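You operate a simulated robot arm through the tools that you are given. There is no shell and no other tool.

The job below is to be done with a simulated robot arm. You get a single attempt, and the scene is never put back.

## Task
Zero the pink scale with the yellow dish on it, weigh the dough ball, reject it if under 50 g.
Fine: rejects go in the red tub, a good ball back on the white tray; dish back, scale off.

The check looks at the end state, three seconds after you hand in, the way a careful person would. Anything else that was tipped, shoved, dropped, spilled or broken makes it a failure.

## Robot
A 5-joint arm with a two-finger parallel gripper, fixed in place. Base frame: the origin is on the floor under the middle of its stand, x ahead of it, y to its left, z up; the work surface is at about z = 800. Readings come in mm, rad, newtons and seconds.
It reaches about 1134 mm from its shoulder. Its first joint turns from -2.601 to 2.601 rad. Payload 1.57 kg.
The TCP is the grasp point between the finger pads, 30 mm short of the fingertips. In the tool frame z runs along the fingers and y along their closing line. The gripper opens to 110 mm. The fingers are 24 mm wide and 12 mm thick; the gripper's body (48 by 112 mm) begins 78 mm behind the TCP.
Orientation is told as [roll, pitch, yaw] about the base's x, y, z axes, in that order, counted from this pose: with the fingers straight down and closing along the base's y, the tool's x points along the base's -x, its y along +y and its z along -z.

## Interface
- The arm moves only by the tool servo_tool. Its argument "motion" is a list that holds one entry, the list of rows, each a list of 7 numbers: the closure, from 0 (fully open) to 1 (shut), then the shift along the tool's x, y, z in mm, then the turn, a rotation vector about the tool's x, y, z in rad. In form: [[[claw, tx, ty, tz, wx, wy, wz], ...]]. A call has 1 to 20 rows; each row shifts and turns the commanded pose from where the row before left it, along the tool's axes as they then stand. A row lasts 0.2 s, in which the tool goes at most 50 mm and 0.15 rad; a call with a longer step from one row to the next is refused whole, and so is a gripper value outside its range. Where a pose cannot be reached the arm comes as near as it can. A force on the tool above 60 N (or 10 N above the force at the start of the call, whichever is more), or a blocked arm, ends the call early, and 0.2 s more pass. Each finger travels about 153 mm/s and halts on what it meets, pressing with about 27 N; the grip force reading is that of the motor and also rises with nothing between the fingers. The clock runs only during rows and for 0.2 s after the last one: add rows that do not move to give the fingers time. It gives the time, the measured TCP pose, the force on the tool (base axes), the opening and the grip force at its end, in the units of the frame above (readings bear some noise), with the torque about the TCP (base axes, N m) and any sound that the robot's microphone picked up.
- Cameras (640 x 400 px; columns grow to the right, rows downward): "scene" is fixed at [398.5, 650.8, 1335.5]; the picture's right is [-0.92, -0.40, 0.00], its down [-0.38, 0.88, -0.29] and it looks along [0.12, -0.27, -0.96] (base axes); focal length 234 px, centre (320, 200). "wrist" rides on the gripper at [70, 16, -141] in the tool frame; the picture's right is [-0.23, 0.97, 0.00], its down [-0.85, -0.20, -0.48] and it looks along [-0.47, -0.11, 0.88] (tool axes); focal length 222 px, centre (320, 200). There is no depth. A picture from a camera that has moved, and an enlarged one, comes with that camera's place and axes in the base frame and with its lens.
- capture(camera): a new picture of that camera. It takes no simulated time.
- move_column(by): slides the trunk up (or, below 0, down) by that many mm; the arm rides with it, the base frame stays. It gives what a move gives, with no picture.
- enlarge(camera, box): a new picture of the part [left, top, right, bottom] of that camera's present view, enlarged. It takes no simulated time.
- close_job(): hands the job in; it is judged then, once.

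Places have to be worked out from the pictures, the camera data and where the tool is seen. Open the gripper and draw the arm clear of the work before you hand the job in, unless the task says otherwise.

The tools are called after "Request:" as a command line: name --argument value ..., lists and objects as JSON in quotes. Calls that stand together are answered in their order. servo_tool: Moves the arm, as the interface text tells. Its arguments: {"type":"object","properties":{"motion":{"type":"array","items":{"type":"array","items":{"type":"array","items":{"type":"number"}}}}},"required":["motion"]} The other tools are called the same way: move_column (by) moves the trunk up or down; capture (camera) takes a picture; enlarge (camera, box) takes an enlarged picture of a part of a camera's view; close_job () hands the job in.

At the start:

```text
time_s: 0.0
ee_pos: [432.3, 399.9, 1035.2]
orientation: [-0.001, 0.001, 0.001]
force: [0.3, 0.3, 0.2]
wrist_torque: [-0.05, -0.03, 0.01]
grip_width: 110.0
gripper_force: 0.0
trunk travel left (down, up): [-768.0, 202.0]
```

scene: 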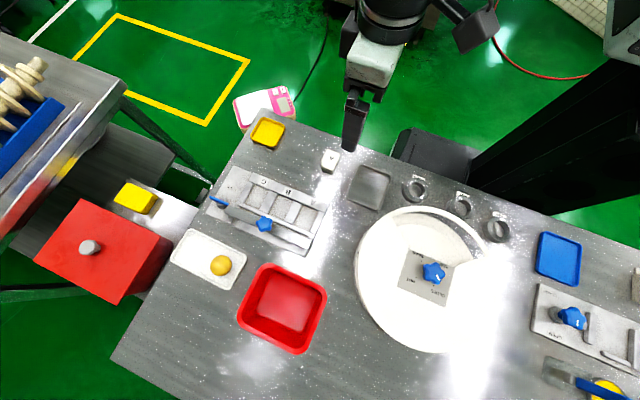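
wrist: 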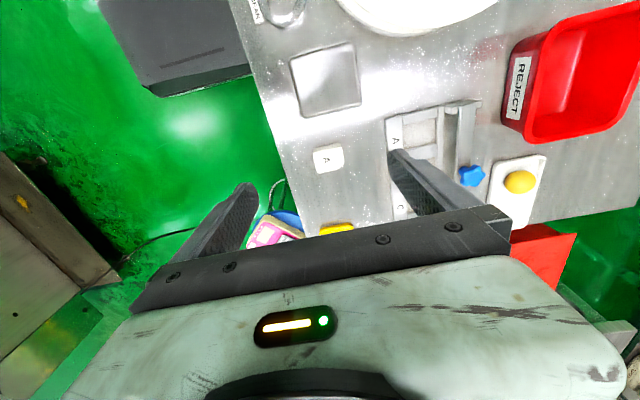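

The scene shows a table with a red tub, white tray with dough ball, yellow dish, and a pink thing that looks like a scale beyond the table edge. I'll take enlarged views to understand the layout.

Request:
enlarge --camera "scene" --box '[200, 70, 360, 170]'

Request:
enlarge --camera "scene" --box '[160, 150, 340, 270]'

Request:
enlarge --camera "scene" --box '[340, 150, 640, 350]'

Request:
enlarge --camera "wrist" --box '[220, 100, 420, 260]'

```text
4.00 times, centred on (280, 120) of scene
camera zoom: at [398.5, 650.8, 1335.5], right [-0.92, -0.4, 0.0], down [-0.38, 0.88, -0.29], along [0.12, -0.27, -0.96], focal length 934 px, centre (480, 520)
```

zoom: 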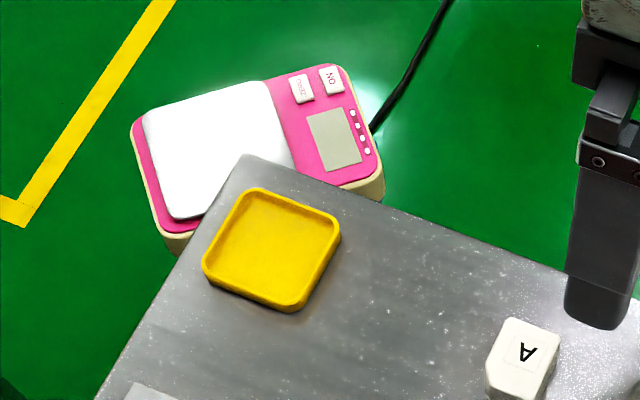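

```text
3.33 times, centred on (250, 210) of scene
camera zoom: at [398.5, 650.8, 1335.5], right [-0.92, -0.4, 0.0], down [-0.38, 0.88, -0.29], along [0.12, -0.27, -0.96], focal length 778 px, centre (553, 167)
```

zoom: 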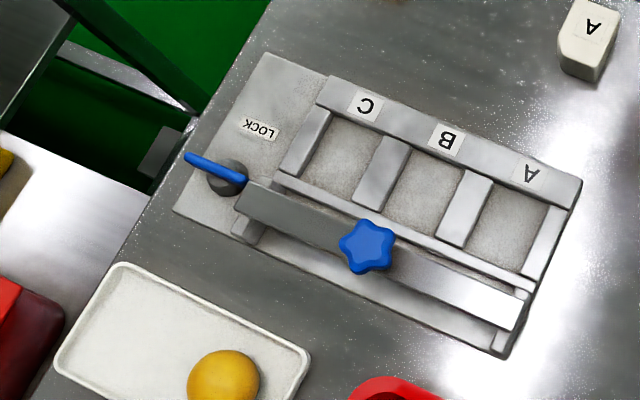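

```text
2.00 times, centred on (490, 250) of scene
camera zoom: at [398.5, 650.8, 1335.5], right [-0.92, -0.4, 0.0], down [-0.38, 0.88, -0.29], along [0.12, -0.27, -0.96], focal length 467 px, centre (-20, 100)
```

zoom: 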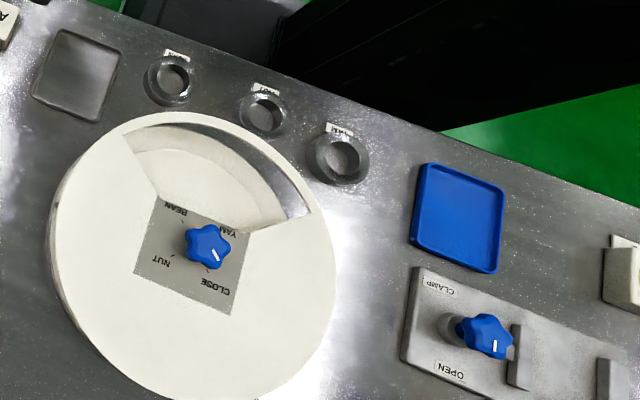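

```text
2.50 times, centred on (320, 180) of wrist
camera zoom: at [363.6, 416.0, 1176.0], right [0.23, 0.97, 0.0], down [0.85, -0.2, 0.48], along [0.47, -0.11, -0.88], focal length 555 px, centre (320, 250)
```

zoom: 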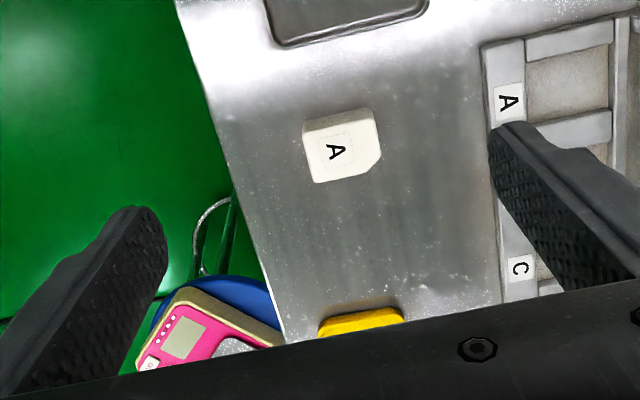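

Triangulating between the two pictures puts the pink scale's display near (792, 121, 546), so the scale stands on a lower stool beyond the table corner (about 717, 328). I'll move the tool over that area at safe height so the wrist camera can look at it.

Request:
servo_tool --motion '[[[0, -27, -31, 0, 0, 0, 0], [0, -27, -31, 0, 0, 0, 0], [0, -27, -31, 0, 0, 0, 0], [0, -27, -31, 0, 0, 0, 0], [0, -27, -31, 0, 0, 0, 0], [0, -27, -31, 0, 0, 0, 0], [0, -27, -31, 0, 0, 0, 0], [0, -27, -31, 0, 0, 0, 0], [0, 0, 0, 0, 0, 0, 0]]]'

Request:
capture --camera "wrist"

Request:
capture --camera "scene"

```text
time_s: 2.0
ee_pos: [647.2, 151.7, 1034.5]
orientation: [0.002, -0.001, 0.0]
force: [0.7, 0.0, 0.1]
wrist_torque: [0.01, 0.02, 0.05]
grip_width: 109.9
gripper_force: 0.1
trunk travel left (down, up): [-768.0, 202.0]
```

```text
taken
camera wrist: at [578.9, 167.2, 1176.0], right [0.23, 0.97, 0.0], down [0.85, -0.2, 0.48], along [0.47, -0.11, -0.88], focal length 222 px, centre (320, 200)
```

wrist: 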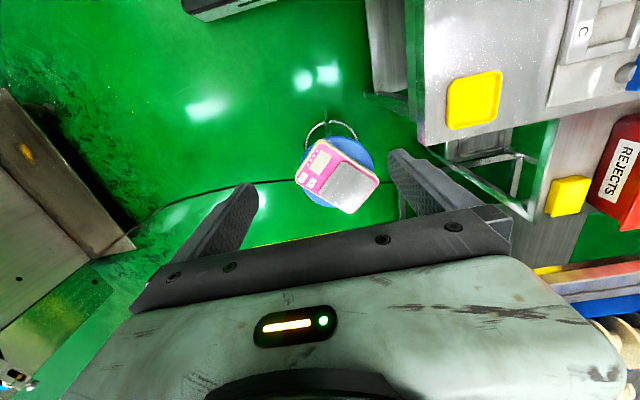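

```text
taken
```

scene: 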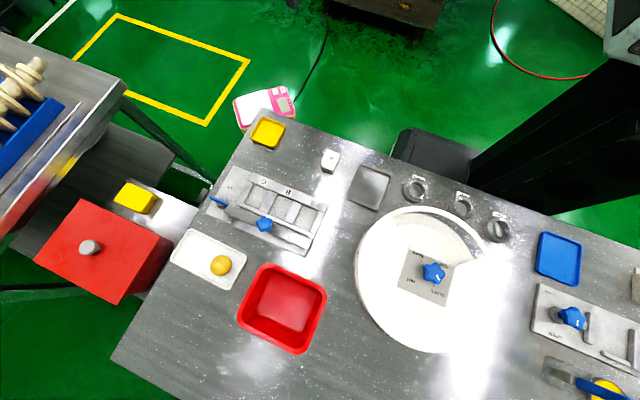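

The scale sits on a blue round stool, well below table height. I'll enlarge it, along with the reject-labelled containers, for detail.

Request:
enlarge --camera "wrist" --box '[280, 120, 400, 220]'

Request:
enlarge --camera "wrist" --box '[290, 140, 350, 200]'

Request:
enlarge --camera "wrist" --box '[440, 60, 640, 260]'

Request:
enlarge --camera "scene" --box '[220, 70, 310, 150]'

Request:
enlarge --camera "scene" --box '[150, 220, 340, 360]'

```text
4.00 times, centred on (340, 170) of wrist
camera zoom: at [578.9, 167.2, 1176.0], right [0.23, 0.97, 0.0], down [0.85, -0.2, 0.48], along [0.47, -0.11, -0.88], focal length 888 px, centre (240, 320)
```

zoom: 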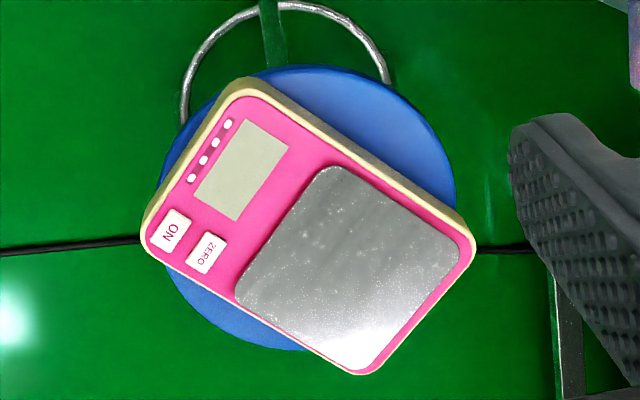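

```text
6.67 times, centred on (320, 170) of wrist
camera zoom: at [578.9, 167.2, 1176.0], right [0.23, 0.97, 0.0], down [0.85, -0.2, 0.48], along [0.47, -0.11, -0.88], focal length 1481 px, centre (320, 400)
```

zoom: 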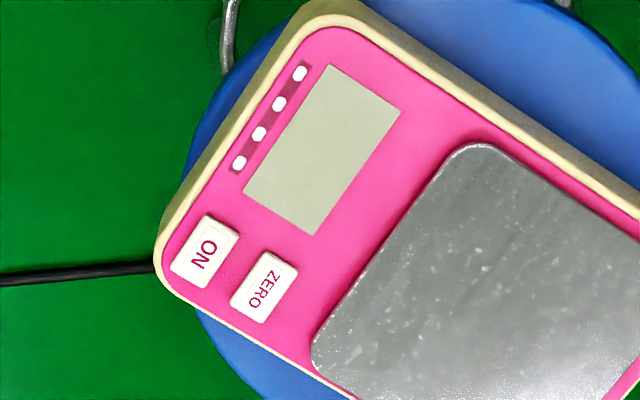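

```text
2.00 times, centred on (540, 160) of wrist
camera zoom: at [578.9, 167.2, 1176.0], right [0.23, 0.97, 0.0], down [0.85, -0.2, 0.48], along [0.47, -0.11, -0.88], focal length 444 px, centre (-120, 280)
```

zoom: 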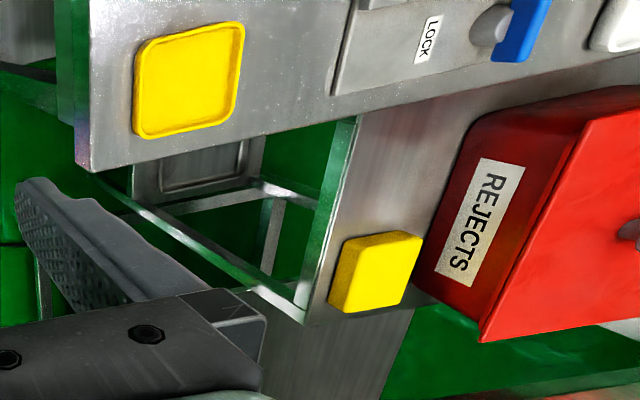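

```text
5.00 times, centred on (265, 110) of scene
camera zoom: at [398.5, 650.8, 1335.5], right [-0.92, -0.4, 0.0], down [-0.38, 0.88, -0.29], along [0.12, -0.27, -0.96], focal length 1168 px, centre (595, 650)
```

zoom: 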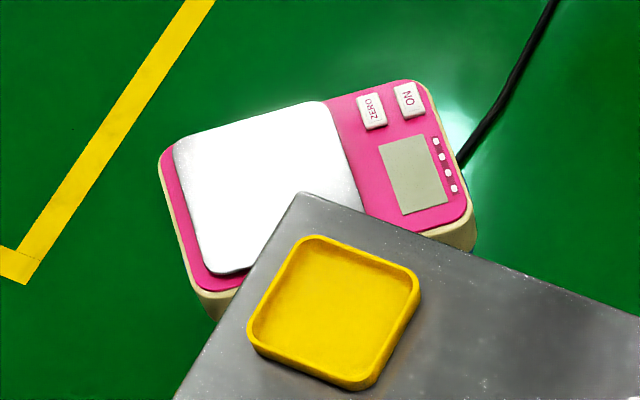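

```text
2.86 times, centred on (245, 290) of scene
camera zoom: at [398.5, 650.8, 1335.5], right [-0.92, -0.4, 0.0], down [-0.38, 0.88, -0.29], along [0.12, -0.27, -0.96], focal length 667 px, centre (534, -57)
```

zoom: 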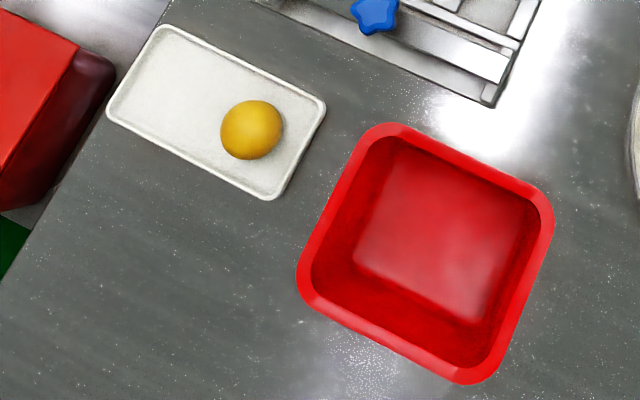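

The scale's ON and ZERO buttons, blank display and square platform (centre about (890, 179, 550), turned 45°) are clear; the open red tub on the main table is the one labelled REJECT, while the other red box is lidded. Next I'll move so the wrist camera looks closely at the yellow dish, near (661, 388).

Request:
servo_tool --motion '[[[0, 12, 43, 12.5, 0, 0, 0], [0, 12, 43, 12.5, 0, 0, 0], [0, 12, 43, 12.5, 0, 0, 0], [0, 12, 43, 12.5, 0, 0, 0], [0, 12, 43, 12.5, 0, 0, 0], [0, 12, 43, 12.5, 0, 0, 0], [0, 0, 0, 0, 0, 0, 0]]]'

Request:
capture --camera "wrist"

Request:
enlarge --camera "wrist" --box '[260, 140, 380, 240]'

```text
time_s: 3.6
ee_pos: [576.7, 411.2, 1036.1]
orientation: [0.002, 0.0, -0.002]
force: [-0.1, 1.3, 0.3]
wrist_torque: [0.03, -0.01, -0.02]
grip_width: 110.3
gripper_force: 0.0
out of reach, approached as far as the arm can: row 1, 2, 3, 4, 5, 6
trunk travel left (down, up): [-768.0, 202.0]
```

```text
taken
camera wrist: at [506.4, 426.8, 1175.9], right [0.23, 0.97, 0.0], down [0.85, -0.2, 0.48], along [0.47, -0.11, -0.88], focal length 222 px, centre (320, 200)
```

wrist: 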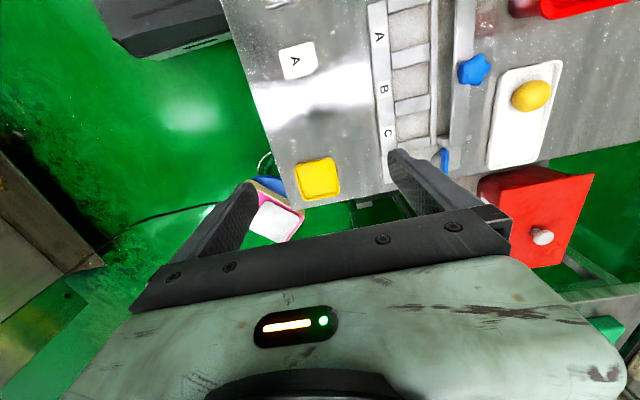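

```text
4.00 times, centred on (320, 190) of wrist
camera zoom: at [506.4, 426.8, 1175.9], right [0.23, 0.97, 0.0], down [0.85, -0.2, 0.48], along [0.47, -0.11, -0.88], focal length 888 px, centre (320, 240)
```

zoom: 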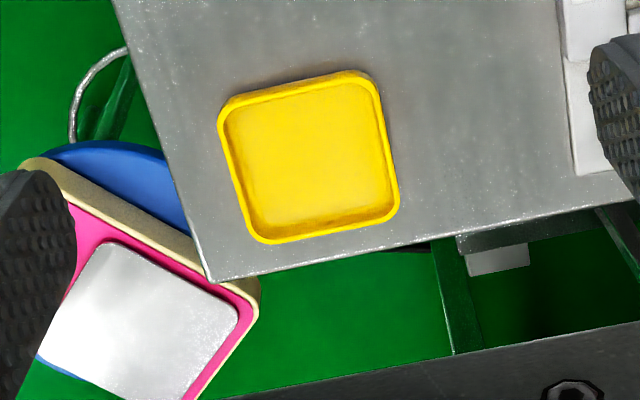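

The arm could not go lower than about z = 1035 here (vertical travel apparently comes mainly from the column), but the picture is good: the dish centre is about (661, 387), roughly 70 mm square and axis-aligned. I'll place the tool directly above it at the current height.

Request:
servo_tool --motion '[[[0, -42, -12, 0, 0, 0, 0], [0, -42, -12, 0, 0, 0, 0], [0, 0, 0, 0, 0, 0, 0]]]'

Request:
capture --camera "scene"

```text
time_s: 4.4
ee_pos: [661.0, 386.5, 1034.1]
orientation: [0.001, 0.001, -0.001]
force: [0.7, -0.1, -0.4]
wrist_torque: [0.02, 0.01, 0.02]
grip_width: 109.9
gripper_force: 0.0
trunk travel left (down, up): [-768.0, 202.0]
```

```text
taken
```

scene: 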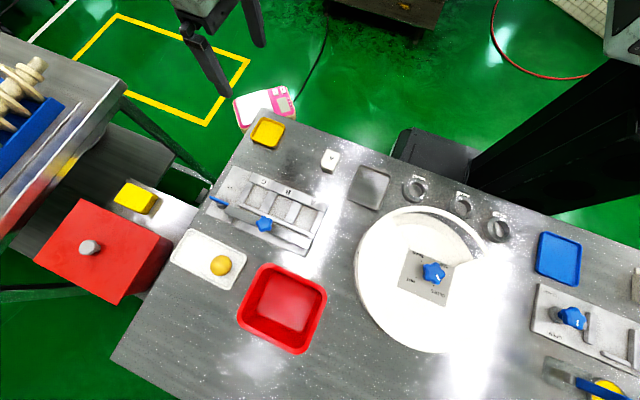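

The tool is above the dish at (661, 386.5). I'll lower the column part way and look before going in.

Request:
move_column --by -140

Request:
capture --camera "wrist"

Request:
capture --camera "scene"

```text
time_s: 6.1
ee_pos: [659.2, 388.1, 894.2]
orientation: [-0.001, 0.001, -0.002]
force: [0.1, -0.1, 0.5]
wrist_torque: [0.01, 0.02, 0.01]
grip_width: 110.3
gripper_force: 0.1
trunk travel left (down, up): [-628.0, 342.0]
```

```text
taken
camera wrist: at [590.4, 403.3, 1036.0], right [0.23, 0.97, 0.0], down [0.85, -0.2, 0.48], along [0.47, -0.11, -0.88], focal length 222 px, centre (320, 200)
```

wrist: 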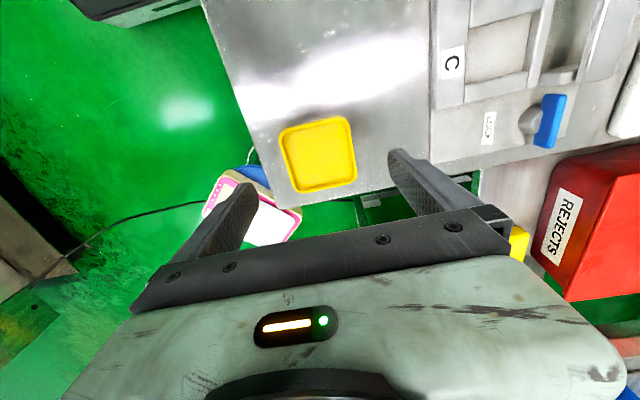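

```text
taken
```

scene: 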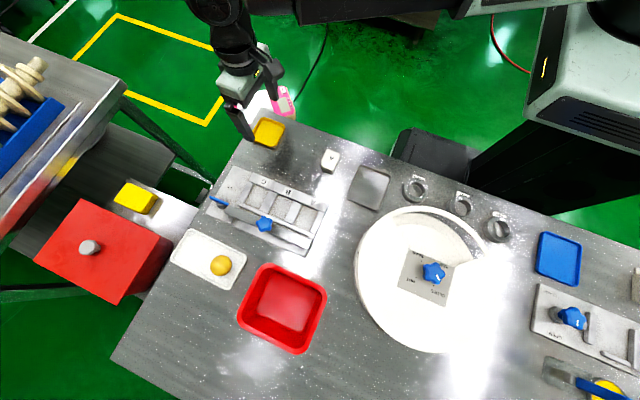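

The dish is now well in view ahead of the fingers. I'll enlarge to refine its position and rim height.

Request:
enlarge --camera "wrist" --box '[260, 100, 380, 220]'

Request:
enlarge --camera "scene" --box '[230, 90, 310, 150]'

```text
3.33 times, centred on (320, 160) of wrist
camera zoom: at [590.4, 403.3, 1036.0], right [0.23, 0.97, 0.0], down [0.85, -0.2, 0.48], along [0.47, -0.11, -0.88], focal length 740 px, centre (320, 333)
```

zoom: 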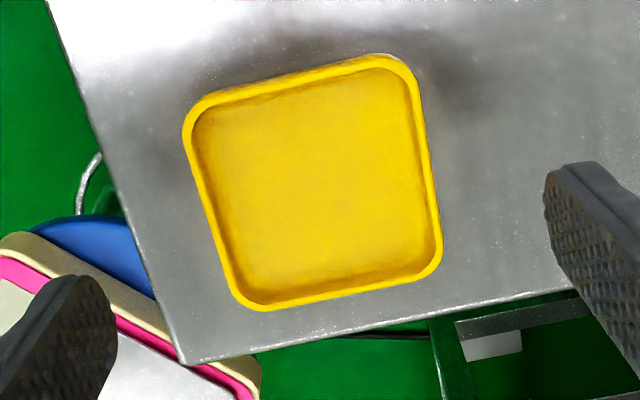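

```text
6.67 times, centred on (270, 120) of scene
camera zoom: at [398.5, 650.8, 1335.5], right [-0.92, -0.4, 0.0], down [-0.38, 0.88, -0.29], along [0.12, -0.27, -0.96], focal length 1557 px, centre (653, 733)
```

zoom: 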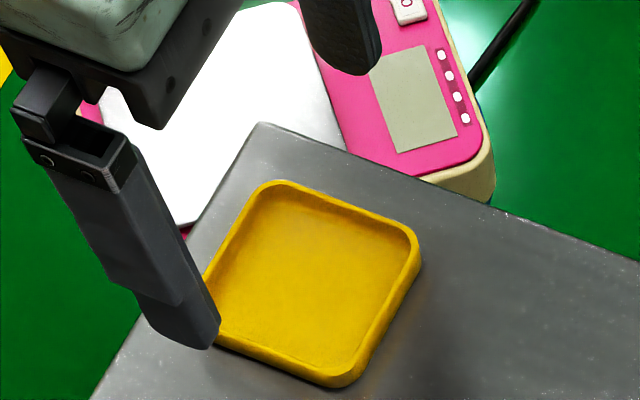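

The dish outline works out to a centre of (662, 386.5), about 70 mm wide and 13 mm tall, so the fingers straddle it well. I'll make a tiny correction and lower so the fingertips are about 4 mm above the table.

Request:
servo_tool --motion '[[[0, -1.5, -0.8, 0, 0, 0, 0], [0, 0, 0, 0, 0, 0, 0]]]'

Request:
move_column --by -61

Request:
capture --camera "wrist"

Request:
enlarge --camera "scene" --box '[210, 80, 310, 160]'

```text
time_s: 6.7
ee_pos: [662.1, 387.2, 895.8]
orientation: [0.0, 0.0, 0.001]
force: [-0.8, 0.8, 0.4]
wrist_torque: [0.01, 0.0, -0.02]
grip_width: 110.3
gripper_force: 0.1
trunk travel left (down, up): [-628.0, 342.0]
```

```text
time_s: 7.7
ee_pos: [662.1, 387.4, 833.8]
orientation: [-0.001, 0.0, 0.0]
force: [0.1, 0.4, 0.0]
wrist_torque: [-0.02, -0.03, 0.01]
grip_width: 110.1
gripper_force: 0.0
trunk travel left (down, up): [-567.0, 403.0]
```

```text
taken
camera wrist: at [591.9, 402.8, 975.0], right [0.23, 0.97, 0.0], down [0.85, -0.2, 0.48], along [0.47, -0.11, -0.88], focal length 222 px, centre (320, 200)
```

wrist: 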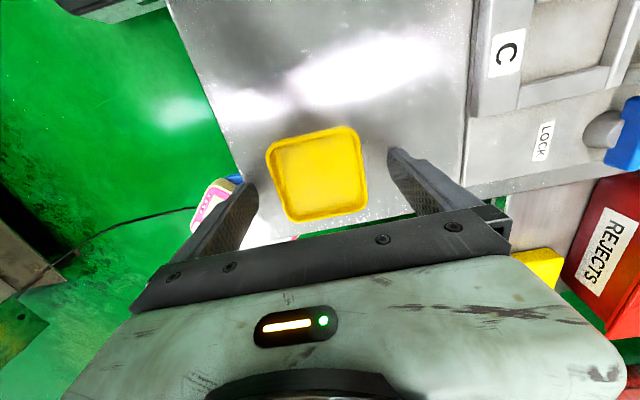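

```text
5.00 times, centred on (260, 120) of scene
camera zoom: at [398.5, 650.8, 1335.5], right [-0.92, -0.4, 0.0], down [-0.38, 0.88, -0.29], along [0.12, -0.27, -0.96], focal length 1168 px, centre (620, 600)
```

zoom: 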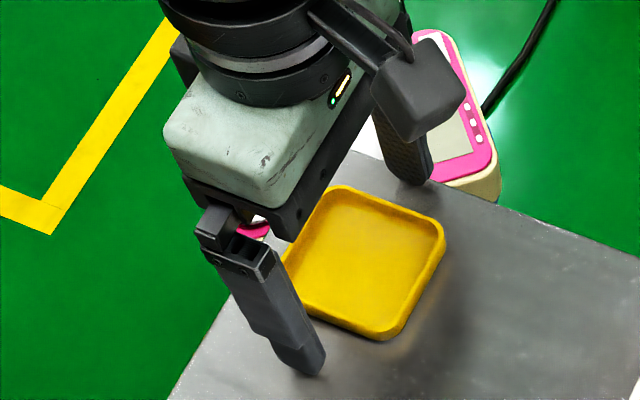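

Both fingers straddle the dish with tips just above the table. I'll close in two stages onto the dish walls.

Request:
servo_tool --motion '[[[0.28, 0, 0, 0, 0, 0, 0], [0.33, 0, 0, 0, 0, 0, 0], [0.36, 0, 0, 0, 0, 0, 0], [0.5, 0, 0, 0, 0, 0, 0], [0.5, 0, 0, 0, 0, 0, 0]]]'

Request:
enlarge --camera "scene" --box '[210, 80, 310, 160]'

Request:
capture --camera "wrist"

```text
time_s: 8.9
ee_pos: [660.4, 386.6, 833.6]
orientation: [-0.001, -0.001, 0.001]
force: [0.0, -0.4, 0.2]
wrist_torque: [-0.03, -0.02, -0.01]
grip_width: 71.0
gripper_force: 27.2
trunk travel left (down, up): [-567.0, 403.0]
```

```text
5.00 times, centred on (260, 120) of scene
camera zoom: at [398.5, 650.8, 1335.5], right [-0.92, -0.4, 0.0], down [-0.38, 0.88, -0.29], along [0.12, -0.27, -0.96], focal length 1168 px, centre (620, 600)
```

zoom: 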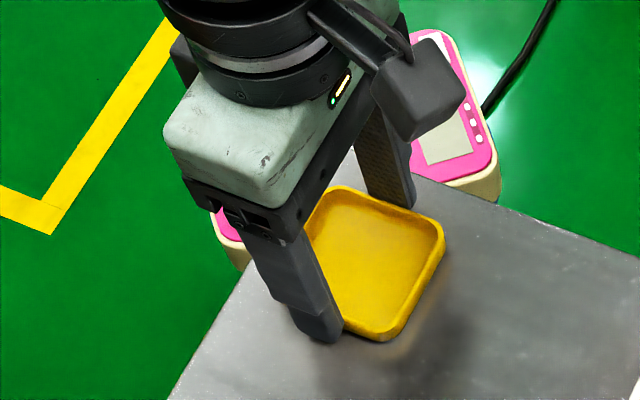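

```text
taken
camera wrist: at [592.0, 402.8, 975.0], right [0.23, 0.97, 0.0], down [0.85, -0.2, 0.48], along [0.47, -0.11, -0.88], focal length 222 px, centre (320, 200)
```

wrist: 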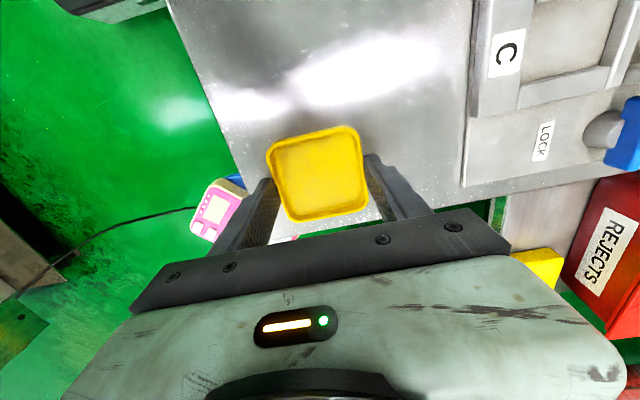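

The grip holds at 71 mm with 27 N, on the dish walls. I'll lift a little with the column and check that the dish comes along level.

Request:
move_column --by 50

Request:
capture --camera "wrist"

Request:
enlarge --camera "scene" --box '[210, 80, 310, 160]'

```text
time_s: 9.8
ee_pos: [661.0, 387.1, 883.7]
orientation: [-0.001, 0.0, -0.001]
force: [0.5, -0.2, -0.5]
wrist_torque: [0.01, -0.02, -0.01]
grip_width: 70.9
gripper_force: 26.9
trunk travel left (down, up): [-617.0, 353.0]
```

```text
taken
camera wrist: at [592.0, 402.9, 1024.9], right [0.23, 0.97, 0.0], down [0.85, -0.2, 0.48], along [0.47, -0.11, -0.88], focal length 222 px, centre (320, 200)
```

wrist: 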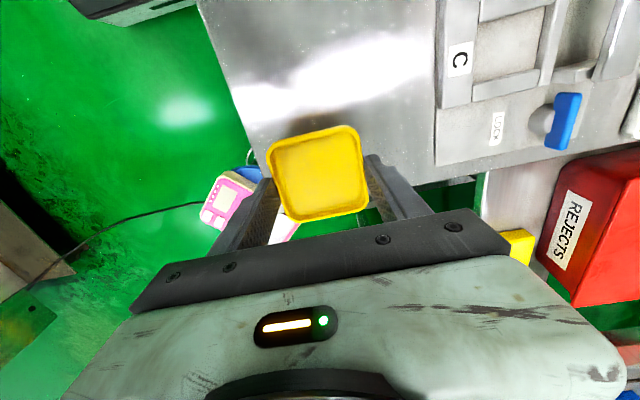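

```text
5.00 times, centred on (260, 120) of scene
camera zoom: at [398.5, 650.8, 1335.5], right [-0.92, -0.4, 0.0], down [-0.38, 0.88, -0.29], along [0.12, -0.27, -0.96], focal length 1168 px, centre (620, 600)
```

zoom: 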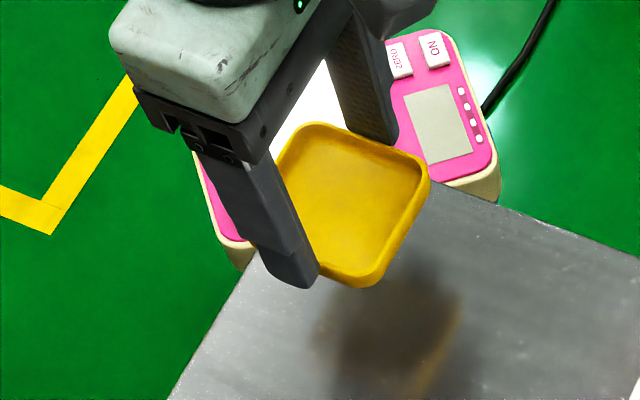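

The dish is held level. I'll slide over to near the scale at this height, staying short of it, then look again at the arm posture and scale.

Request:
servo_tool --motion '[[[0.5, -12, -34, 0, 0, 0, 0], [0.5, -14, -34, 0, 0, 0, 0], [0.5, -14, -34, 0, 0, 0, 0], [0.5, -14, -34, 0, 0, 0, 0], [0.5, -14, -34, 0, 0, 0, 0], [0.5, -14, -34, 0, 0, 0, 0], [0.5, 0, 0, 0, 0, 0, 0]]]'

Request:
capture --camera "scene"

Request:
capture --camera "wrist"

```text
time_s: 11.4
ee_pos: [743.1, 182.9, 884.4]
orientation: [-0.002, 0.0, 0.002]
force: [0.5, 0.4, -0.6]
wrist_torque: [0.03, 0.01, 0.0]
grip_width: 70.7
gripper_force: 26.9
trunk travel left (down, up): [-617.0, 353.0]
```

```text
taken
```

scene: 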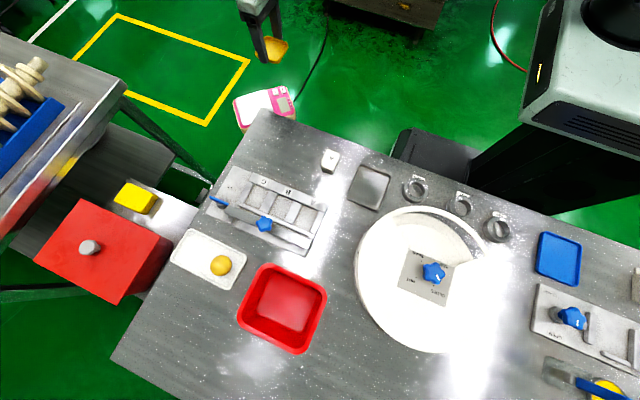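

```text
taken
camera wrist: at [673.7, 198.1, 1024.9], right [0.23, 0.97, 0.0], down [0.86, -0.2, 0.48], along [0.47, -0.11, -0.88], focal length 222 px, centre (320, 200)
```

wrist: 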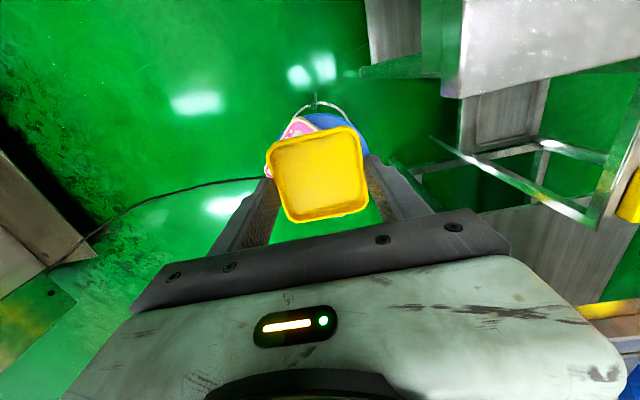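

The arm stays clear of the table. Refined estimates from both cameras put the platform centre at about (886, 178, 556), so I'll move over it and then lower part way to check alignment.

Request:
servo_tool --motion '[[[0.5, -36, -1, 0, 0, 0, 0], [0.5, -36, -1, 0, 0, 0, 0], [0.5, -36, -1, 0, 0, 0, 0], [0.5, -34, -1, 0, 0, 0, 0], [0.5, 0, 0, 0, 0, 0, 0]]]'

Request:
move_column --by -200

Request:
capture --camera "scene"

Request:
enlarge --camera "scene" --box '[200, 60, 320, 150]'

Request:
capture --camera "wrist"

```text
time_s: 12.6
ee_pos: [884.4, 178.7, 884.5]
orientation: [-0.001, 0.001, 0.0]
force: [-0.3, -0.5, -0.8]
wrist_torque: [-0.01, -0.03, 0.0]
grip_width: 70.9
gripper_force: 27.3
trunk travel left (down, up): [-617.0, 353.0]
```

```text
time_s: 14.8
ee_pos: [883.3, 179.2, 683.3]
orientation: [0.0, 0.001, 0.0]
force: [-0.9, 0.2, -0.4]
wrist_torque: [-0.02, 0.01, 0.0]
grip_width: 70.8
gripper_force: 26.8
trunk travel left (down, up): [-417.0, 553.0]
```

```text
taken
```

scene: 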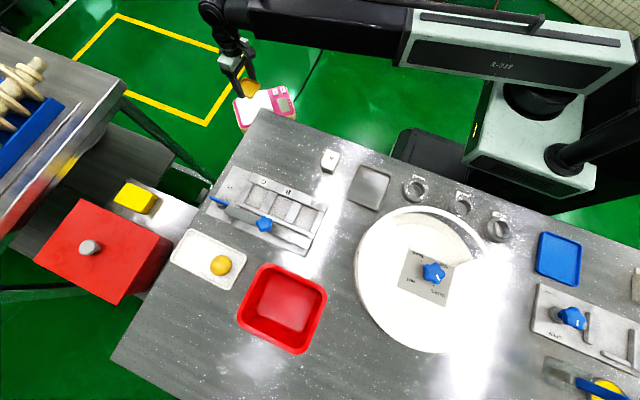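

```text
4.44 times, centred on (260, 105) of scene
camera zoom: at [398.5, 650.8, 1335.5], right [-0.92, -0.4, 0.0], down [-0.38, 0.88, -0.29], along [0.12, -0.27, -0.96], focal length 1038 px, centre (587, 622)
```

zoom: 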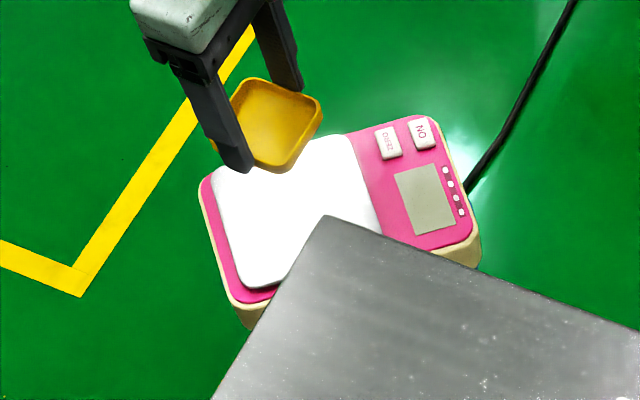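

```text
taken
camera wrist: at [814.6, 194.9, 824.9], right [0.23, 0.97, 0.0], down [0.85, -0.2, 0.48], along [0.47, -0.11, -0.88], focal length 222 px, centre (320, 200)
```

wrist: 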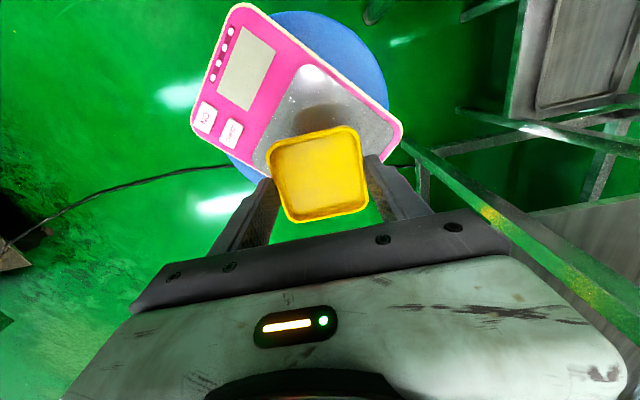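

The tool is over (884.6, 178.9) and the platform centre works out at about (886, 181) with the housing face at z ≈ 552. I'll nudge 2 mm and descend to about 15 mm above the platform, then look.

Request:
servo_tool --motion '[[[0.5, -2, 2, 0, 0, 0, 0], [0.5, 0, 0, 0, 0, 0, 0]]]'

Request:
move_column --by -76

Request:
capture --camera "wrist"

Request:
enlarge --camera "scene" --box '[200, 60, 320, 150]'

```text
time_s: 15.4
ee_pos: [885.3, 181.6, 683.6]
orientation: [0.001, 0.001, -0.003]
force: [0.1, 0.3, 0.1]
wrist_torque: [0.02, -0.05, -0.02]
grip_width: 70.9
gripper_force: 26.9
trunk travel left (down, up): [-417.0, 553.0]
```

```text
time_s: 16.5
ee_pos: [885.4, 182.3, 609.4]
orientation: [0.001, 0.0, 0.0]
force: [-0.3, -0.1, -0.7]
wrist_torque: [-0.01, 0.02, 0.02]
grip_width: 70.9
gripper_force: 27.1
trunk travel left (down, up): [-341.0, 629.0]
```

```text
taken
camera wrist: at [816.7, 196.8, 748.9], right [0.23, 0.97, 0.0], down [0.85, -0.2, 0.48], along [0.47, -0.11, -0.88], focal length 222 px, centre (320, 200)
```

wrist: 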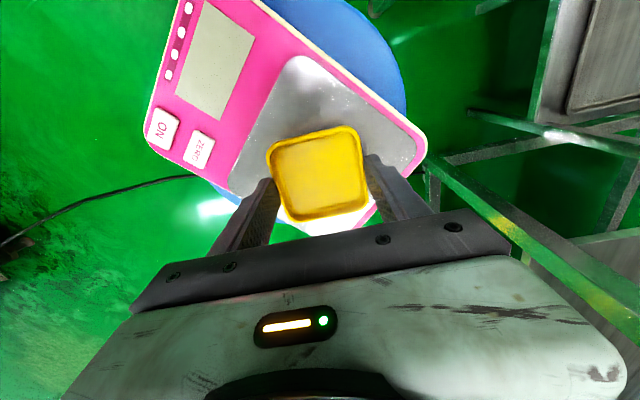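

```text
4.44 times, centred on (260, 105) of scene
camera zoom: at [398.5, 650.8, 1335.5], right [-0.92, -0.4, 0.0], down [-0.38, 0.88, -0.29], along [0.12, -0.27, -0.96], focal length 1038 px, centre (587, 622)
```

zoom: 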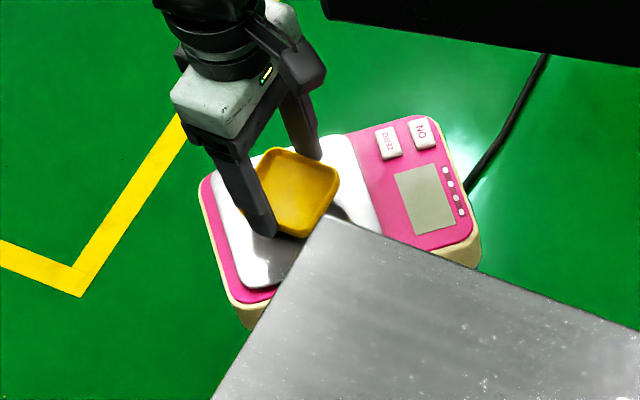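

Dish is centred above the platform with about 10–18 mm to go. I'll come down in small steps, watching the vertical force.

Request:
move_column --by -8

Request:
enlarge --camera "wrist" --box '[220, 80, 420, 240]'

Request:
enlarge --camera "scene" --box '[230, 80, 290, 130]'

```text
time_s: 17.1
ee_pos: [886.6, 180.6, 600.4]
orientation: [0.001, 0.002, 0.0]
force: [0.1, -0.8, 0.4]
wrist_torque: [0.01, 0.03, -0.03]
grip_width: 71.1
gripper_force: 26.9
trunk travel left (down, up): [-333.0, 637.0]
```

```text
2.50 times, centred on (320, 160) of wrist
camera zoom: at [816.7, 196.8, 740.9], right [0.23, 0.97, 0.0], down [0.85, -0.2, 0.48], along [0.47, -0.11, -0.88], focal length 555 px, centre (320, 300)
```

zoom: 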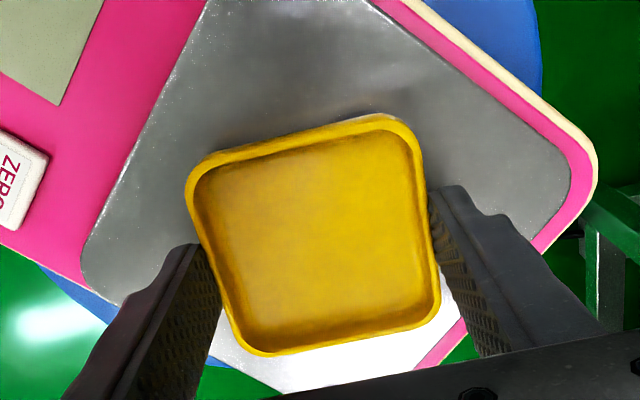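

```text
8.00 times, centred on (260, 105) of scene
camera zoom: at [398.5, 650.8, 1335.5], right [-0.92, -0.4, 0.0], down [-0.38, 0.88, -0.29], along [0.12, -0.27, -0.96], focal length 1868 px, centre (800, 960)
```

zoom: 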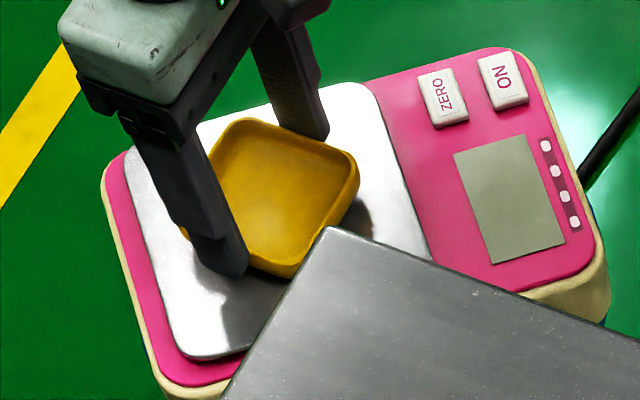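

No contact yet; the shadow gap still shows. Stepping down 4 mm.

Request:
move_column --by -4

Request:
enlarge --camera "scene" --box '[230, 80, 290, 130]'

```text
time_s: 17.6
ee_pos: [886.2, 180.3, 595.8]
orientation: [0.001, 0.0, -0.002]
force: [0.3, 0.1, -0.4]
wrist_torque: [-0.05, 0.02, -0.01]
grip_width: 71.0
gripper_force: 26.9
trunk travel left (down, up): [-329.0, 641.0]
```

```text
8.00 times, centred on (260, 105) of scene
camera zoom: at [398.5, 650.8, 1335.5], right [-0.92, -0.4, 0.0], down [-0.38, 0.88, -0.29], along [0.12, -0.27, -0.96], focal length 1868 px, centre (800, 960)
```

zoom: 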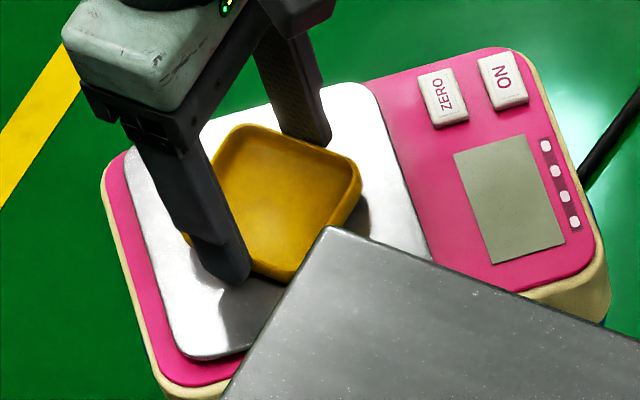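

Still no contact (force near zero). I'll take another 3 mm step down.

Request:
move_column --by -3

Request:
enlarge --camera "wrist" --box '[220, 80, 420, 240]'

```text
time_s: 18.1
ee_pos: [886.3, 180.7, 592.5]
orientation: [0.001, 0.0, 0.0]
force: [-0.7, -0.4, 0.0]
wrist_torque: [-0.02, -0.03, -0.03]
grip_width: 70.8
gripper_force: 27.2
trunk travel left (down, up): [-326.0, 644.0]
```

```text
2.50 times, centred on (320, 160) of wrist
camera zoom: at [816.7, 196.8, 733.9], right [0.23, 0.97, 0.0], down [0.85, -0.2, 0.48], along [0.47, -0.11, -0.88], focal length 555 px, centre (320, 300)
```

zoom: 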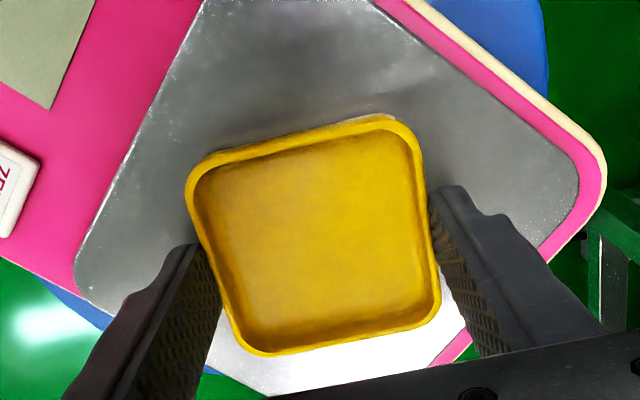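

Still free. Continue with 2 mm steps.

Request:
move_column --by -2

Request:
enlarge --camera "scene" --box '[230, 80, 290, 130]'

```text
time_s: 18.6
ee_pos: [886.8, 181.1, 591.1]
orientation: [0.0, -0.001, 0.0]
force: [0.1, -0.3, 1.0]
wrist_torque: [-0.01, 0.04, -0.01]
grip_width: 71.2
gripper_force: 27.1
trunk travel left (down, up): [-324.0, 646.0]
```

```text
8.00 times, centred on (260, 105) of scene
camera zoom: at [398.5, 650.8, 1335.5], right [-0.92, -0.4, 0.0], down [-0.38, 0.88, -0.29], along [0.12, -0.27, -0.96], focal length 1868 px, centre (800, 960)
```

zoom: 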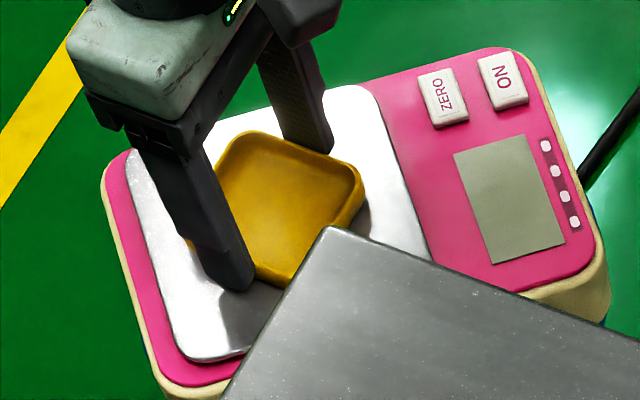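

Force is at about 1 N, within noise. Another 1.5 mm.

Request:
move_column --by -1.5

Request:
servo_tool --motion '[[[0.5, 0, 0, 0, 0, 0, 0]]]'

```text
time_s: 19.1
ee_pos: [886.2, 180.6, 589.8]
orientation: [-0.001, -0.002, -0.001]
force: [0.2, -0.3, 1.8]
wrist_torque: [0.01, -0.01, -0.03]
grip_width: 70.8
gripper_force: 27.2
trunk travel left (down, up): [-323.0, 647.0]
```

```text
time_s: 19.6
ee_pos: [887.3, 181.3, 590.4]
orientation: [0.0, -0.001, 0.002]
force: [0.2, -0.6, 1.0]
wrist_torque: [-0.01, 0.0, 0.02]
grip_width: 70.8
gripper_force: 27.4
trunk travel left (down, up): [-323.0, 647.0]
```

Force rises slightly (1–1.8 N) and the tool height is lagging, suggesting contact. One more 1 mm step to confirm.

Request:
move_column --by -1

Request:
enlarge --camera "wrist" --box '[220, 80, 420, 240]'

```text
time_s: 20.1
ee_pos: [885.9, 181.5, 588.3]
orientation: [0.0, -0.001, 0.0]
force: [-0.5, 0.1, 3.1]
wrist_torque: [0.01, 0.02, 0.02]
grip_width: 70.9
gripper_force: 27.3
trunk travel left (down, up): [-322.0, 648.0]
```

```text
2.50 times, centred on (320, 160) of wrist
camera zoom: at [816.6, 196.8, 729.6], right [0.23, 0.97, 0.0], down [0.85, -0.2, 0.48], along [0.47, -0.11, -0.88], focal length 555 px, centre (320, 300)
```

zoom: 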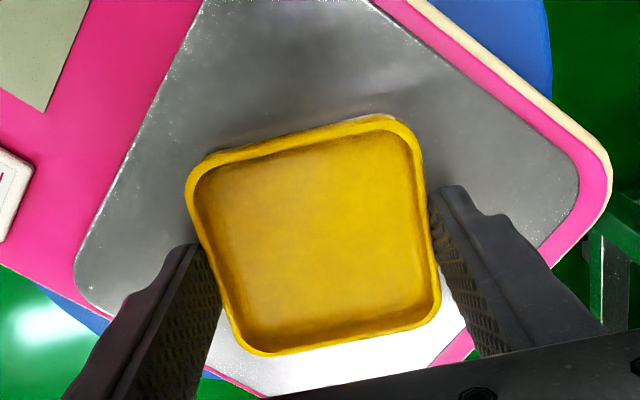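

Contact confirmed at about 3 N, so the dish rests on the platform (top z ≈ 555). I'll open the fingers gently and raise straight up.

Request:
servo_tool --motion '[[[0.34, 0, 0, 0, 0, 0, 0], [0.3, 0, 0, 0, 0, 0, 0], [0.2, 0, 0, 0, 0, 0, 0], [0.15, 0, 0, 0, 0, 0, 0], [0.15, 0, 0, 0, 0, 0, 0]]]'

Request:
move_column --by 60

Request:
capture --camera "wrist"

Request:
enlarge --camera "scene" --box '[220, 70, 310, 140]'

```text
time_s: 21.3
ee_pos: [886.3, 180.3, 588.2]
orientation: [0.001, 0.0, 0.001]
force: [-0.3, 0.2, 0.5]
wrist_torque: [-0.05, -0.02, -0.03]
grip_width: 93.8
gripper_force: 0.0
trunk travel left (down, up): [-322.0, 648.0]
```

```text
time_s: 22.3
ee_pos: [885.5, 182.2, 648.8]
orientation: [0.001, -0.001, 0.001]
force: [0.3, 0.6, 0.0]
wrist_torque: [-0.02, 0.0, -0.04]
grip_width: 93.6
gripper_force: 0.1
trunk travel left (down, up): [-382.0, 588.0]
```

```text
taken
camera wrist: at [816.7, 196.8, 789.4], right [0.23, 0.97, 0.0], down [0.85, -0.2, 0.48], along [0.47, -0.11, -0.88], focal length 222 px, centre (320, 200)
```

wrist: 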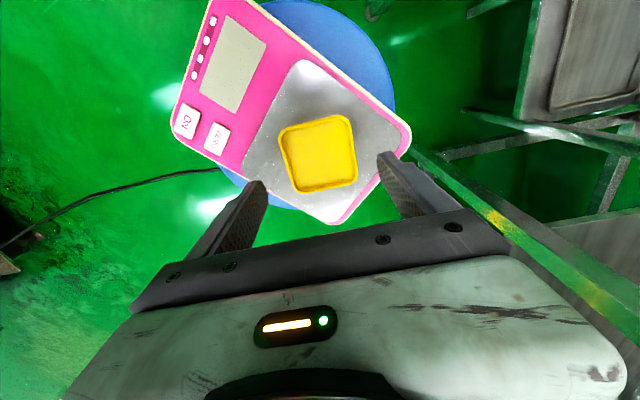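

```text
5.71 times, centred on (265, 105) of scene
camera zoom: at [398.5, 650.8, 1335.5], right [-0.92, -0.4, 0.0], down [-0.38, 0.88, -0.29], along [0.12, -0.27, -0.96], focal length 1334 px, centre (634, 743)
```

zoom: 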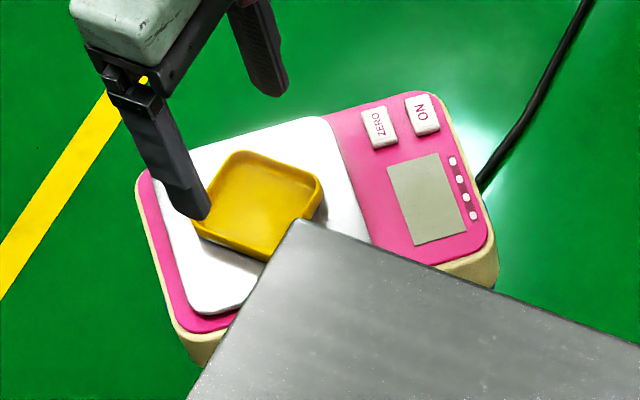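

The dish sits well on the platform. Now a close look at the buttons to locate ON and ZERO precisely.

Request:
enlarge --camera "wrist" --box '[160, 0, 280, 160]'

Request:
enlarge --camera "scene" --box '[265, 75, 305, 115]'

```text
2.50 times, centred on (220, 80) of wrist
camera zoom: at [816.7, 196.8, 789.4], right [0.23, 0.97, 0.0], down [0.85, -0.2, 0.48], along [0.47, -0.11, -0.88], focal length 555 px, centre (570, 500)
```

zoom: 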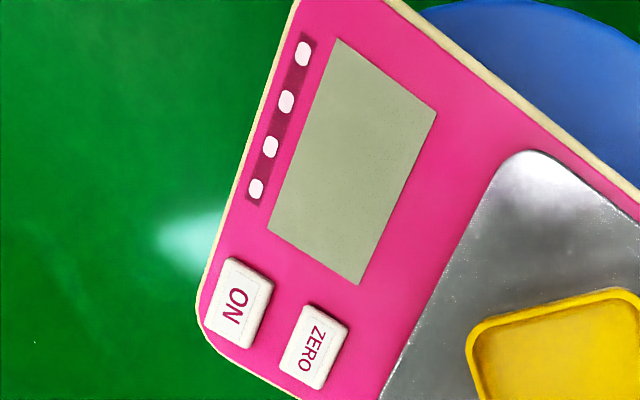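

```text
10.00 times, centred on (285, 95) of scene
camera zoom: at [398.5, 650.8, 1335.5], right [-0.92, -0.4, 0.0], down [-0.38, 0.88, -0.29], along [0.12, -0.27, -0.96], focal length 2335 px, centre (670, 1250)
```

zoom: 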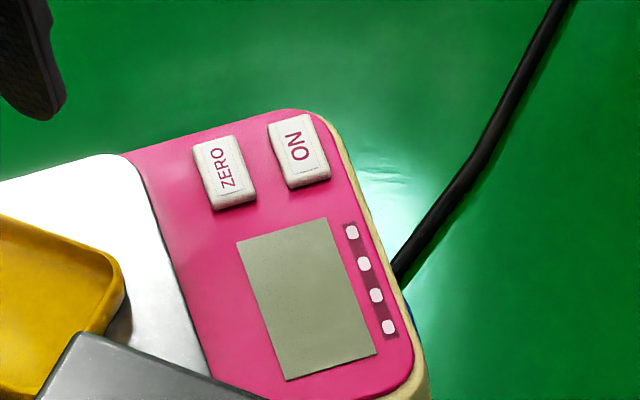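

From both cameras ON is at about (824, 57) and ZERO at about (846, 80), button tops near z ≈ 557. I'll close the gripper and move the tips over ON, biased 3 mm away from ZERO, then lower to about 12 mm above it and check.

Request:
servo_tool --motion '[[[0.6, 21.6, -41.8, 0, 0, 0, 0], [1, 21.6, -41.8, 0, 0, 0, 0], [1, 21.5, -41.7, 0, 0, 0, 0], [1, 0, 0, 0, 0, 0, 0], [1, 0, 0, 0, 0, 0, 0]]]'

Request:
move_column --by -49

Request:
capture --camera "wrist"

Request:
enlarge --camera "scene" --box '[250, 60, 310, 120]'

```text
time_s: 23.5
ee_pos: [820.9, 58.0, 649.2]
orientation: [0.0, 0.0, -0.001]
force: [0.9, -0.1, 0.1]
wrist_torque: [-0.01, 0.0, 0.0]
grip_width: 0.0
gripper_force: 21.3
trunk travel left (down, up): [-382.0, 588.0]
```

```text
time_s: 24.4
ee_pos: [820.2, 57.9, 598.9]
orientation: [0.001, 0.0, 0.001]
force: [0.4, -0.1, 0.7]
wrist_torque: [0.0, 0.01, -0.02]
grip_width: 0.0
gripper_force: 21.1
trunk travel left (down, up): [-333.0, 637.0]
```

```text
taken
camera wrist: at [751.0, 72.7, 740.4], right [0.23, 0.97, 0.0], down [0.85, -0.2, 0.48], along [0.47, -0.11, -0.88], focal length 222 px, centre (320, 200)
```

wrist: 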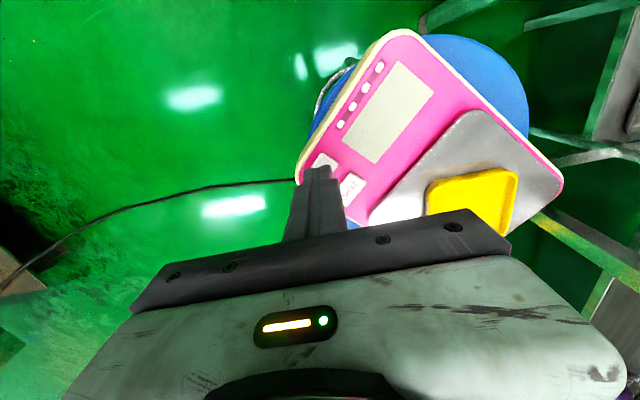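

```text
6.67 times, centred on (280, 90) of scene
camera zoom: at [398.5, 650.8, 1335.5], right [-0.92, -0.4, 0.0], down [-0.38, 0.88, -0.29], along [0.12, -0.27, -0.96], focal length 1557 px, centre (587, 933)
```

zoom: 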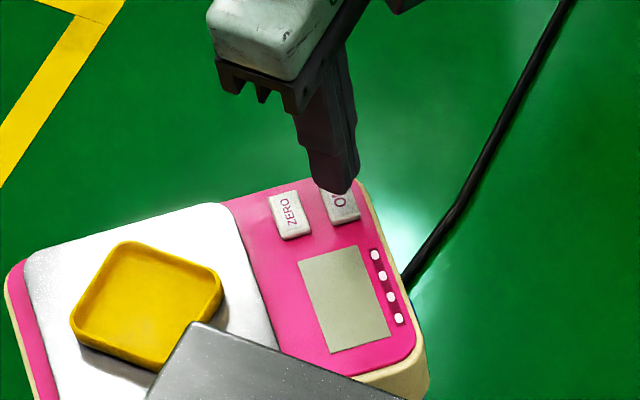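

The closed tips are right above ON, about 12 mm up. Lowering 8 mm, then I'll go in small steps.

Request:
move_column --by -8

Request:
enlarge --camera "wrist" --box '[280, 120, 400, 220]'

Request:
enlarge --camera "scene" --box '[265, 75, 305, 115]'

```text
time_s: 24.9
ee_pos: [820.4, 57.5, 590.6]
orientation: [0.001, 0.0, 0.001]
force: [-0.6, -0.8, -0.3]
wrist_torque: [-0.01, 0.03, 0.02]
grip_width: 0.1
gripper_force: 21.5
trunk travel left (down, up): [-325.0, 645.0]
```

```text
4.00 times, centred on (340, 170) of wrist
camera zoom: at [751.1, 72.7, 732.4], right [0.23, 0.97, 0.0], down [0.85, -0.2, 0.48], along [0.47, -0.11, -0.88], focal length 888 px, centre (240, 320)
```

zoom: 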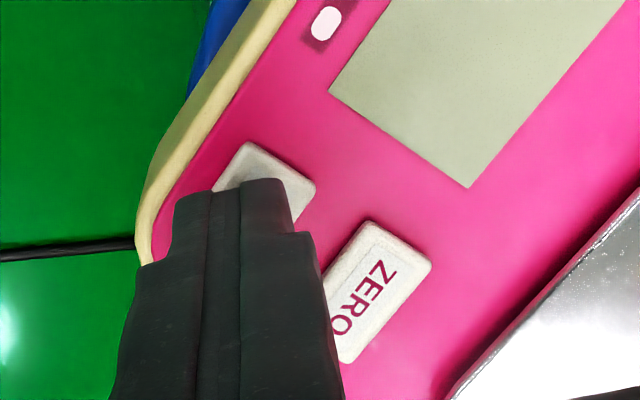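

```text
10.00 times, centred on (285, 95) of scene
camera zoom: at [398.5, 650.8, 1335.5], right [-0.92, -0.4, 0.0], down [-0.38, 0.88, -0.29], along [0.12, -0.27, -0.96], focal length 2335 px, centre (670, 1250)
```

zoom: 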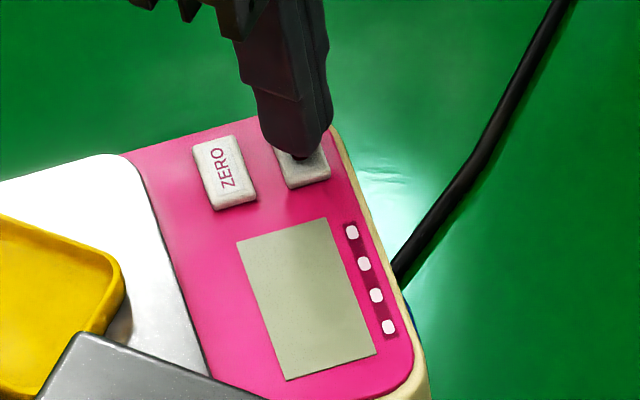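

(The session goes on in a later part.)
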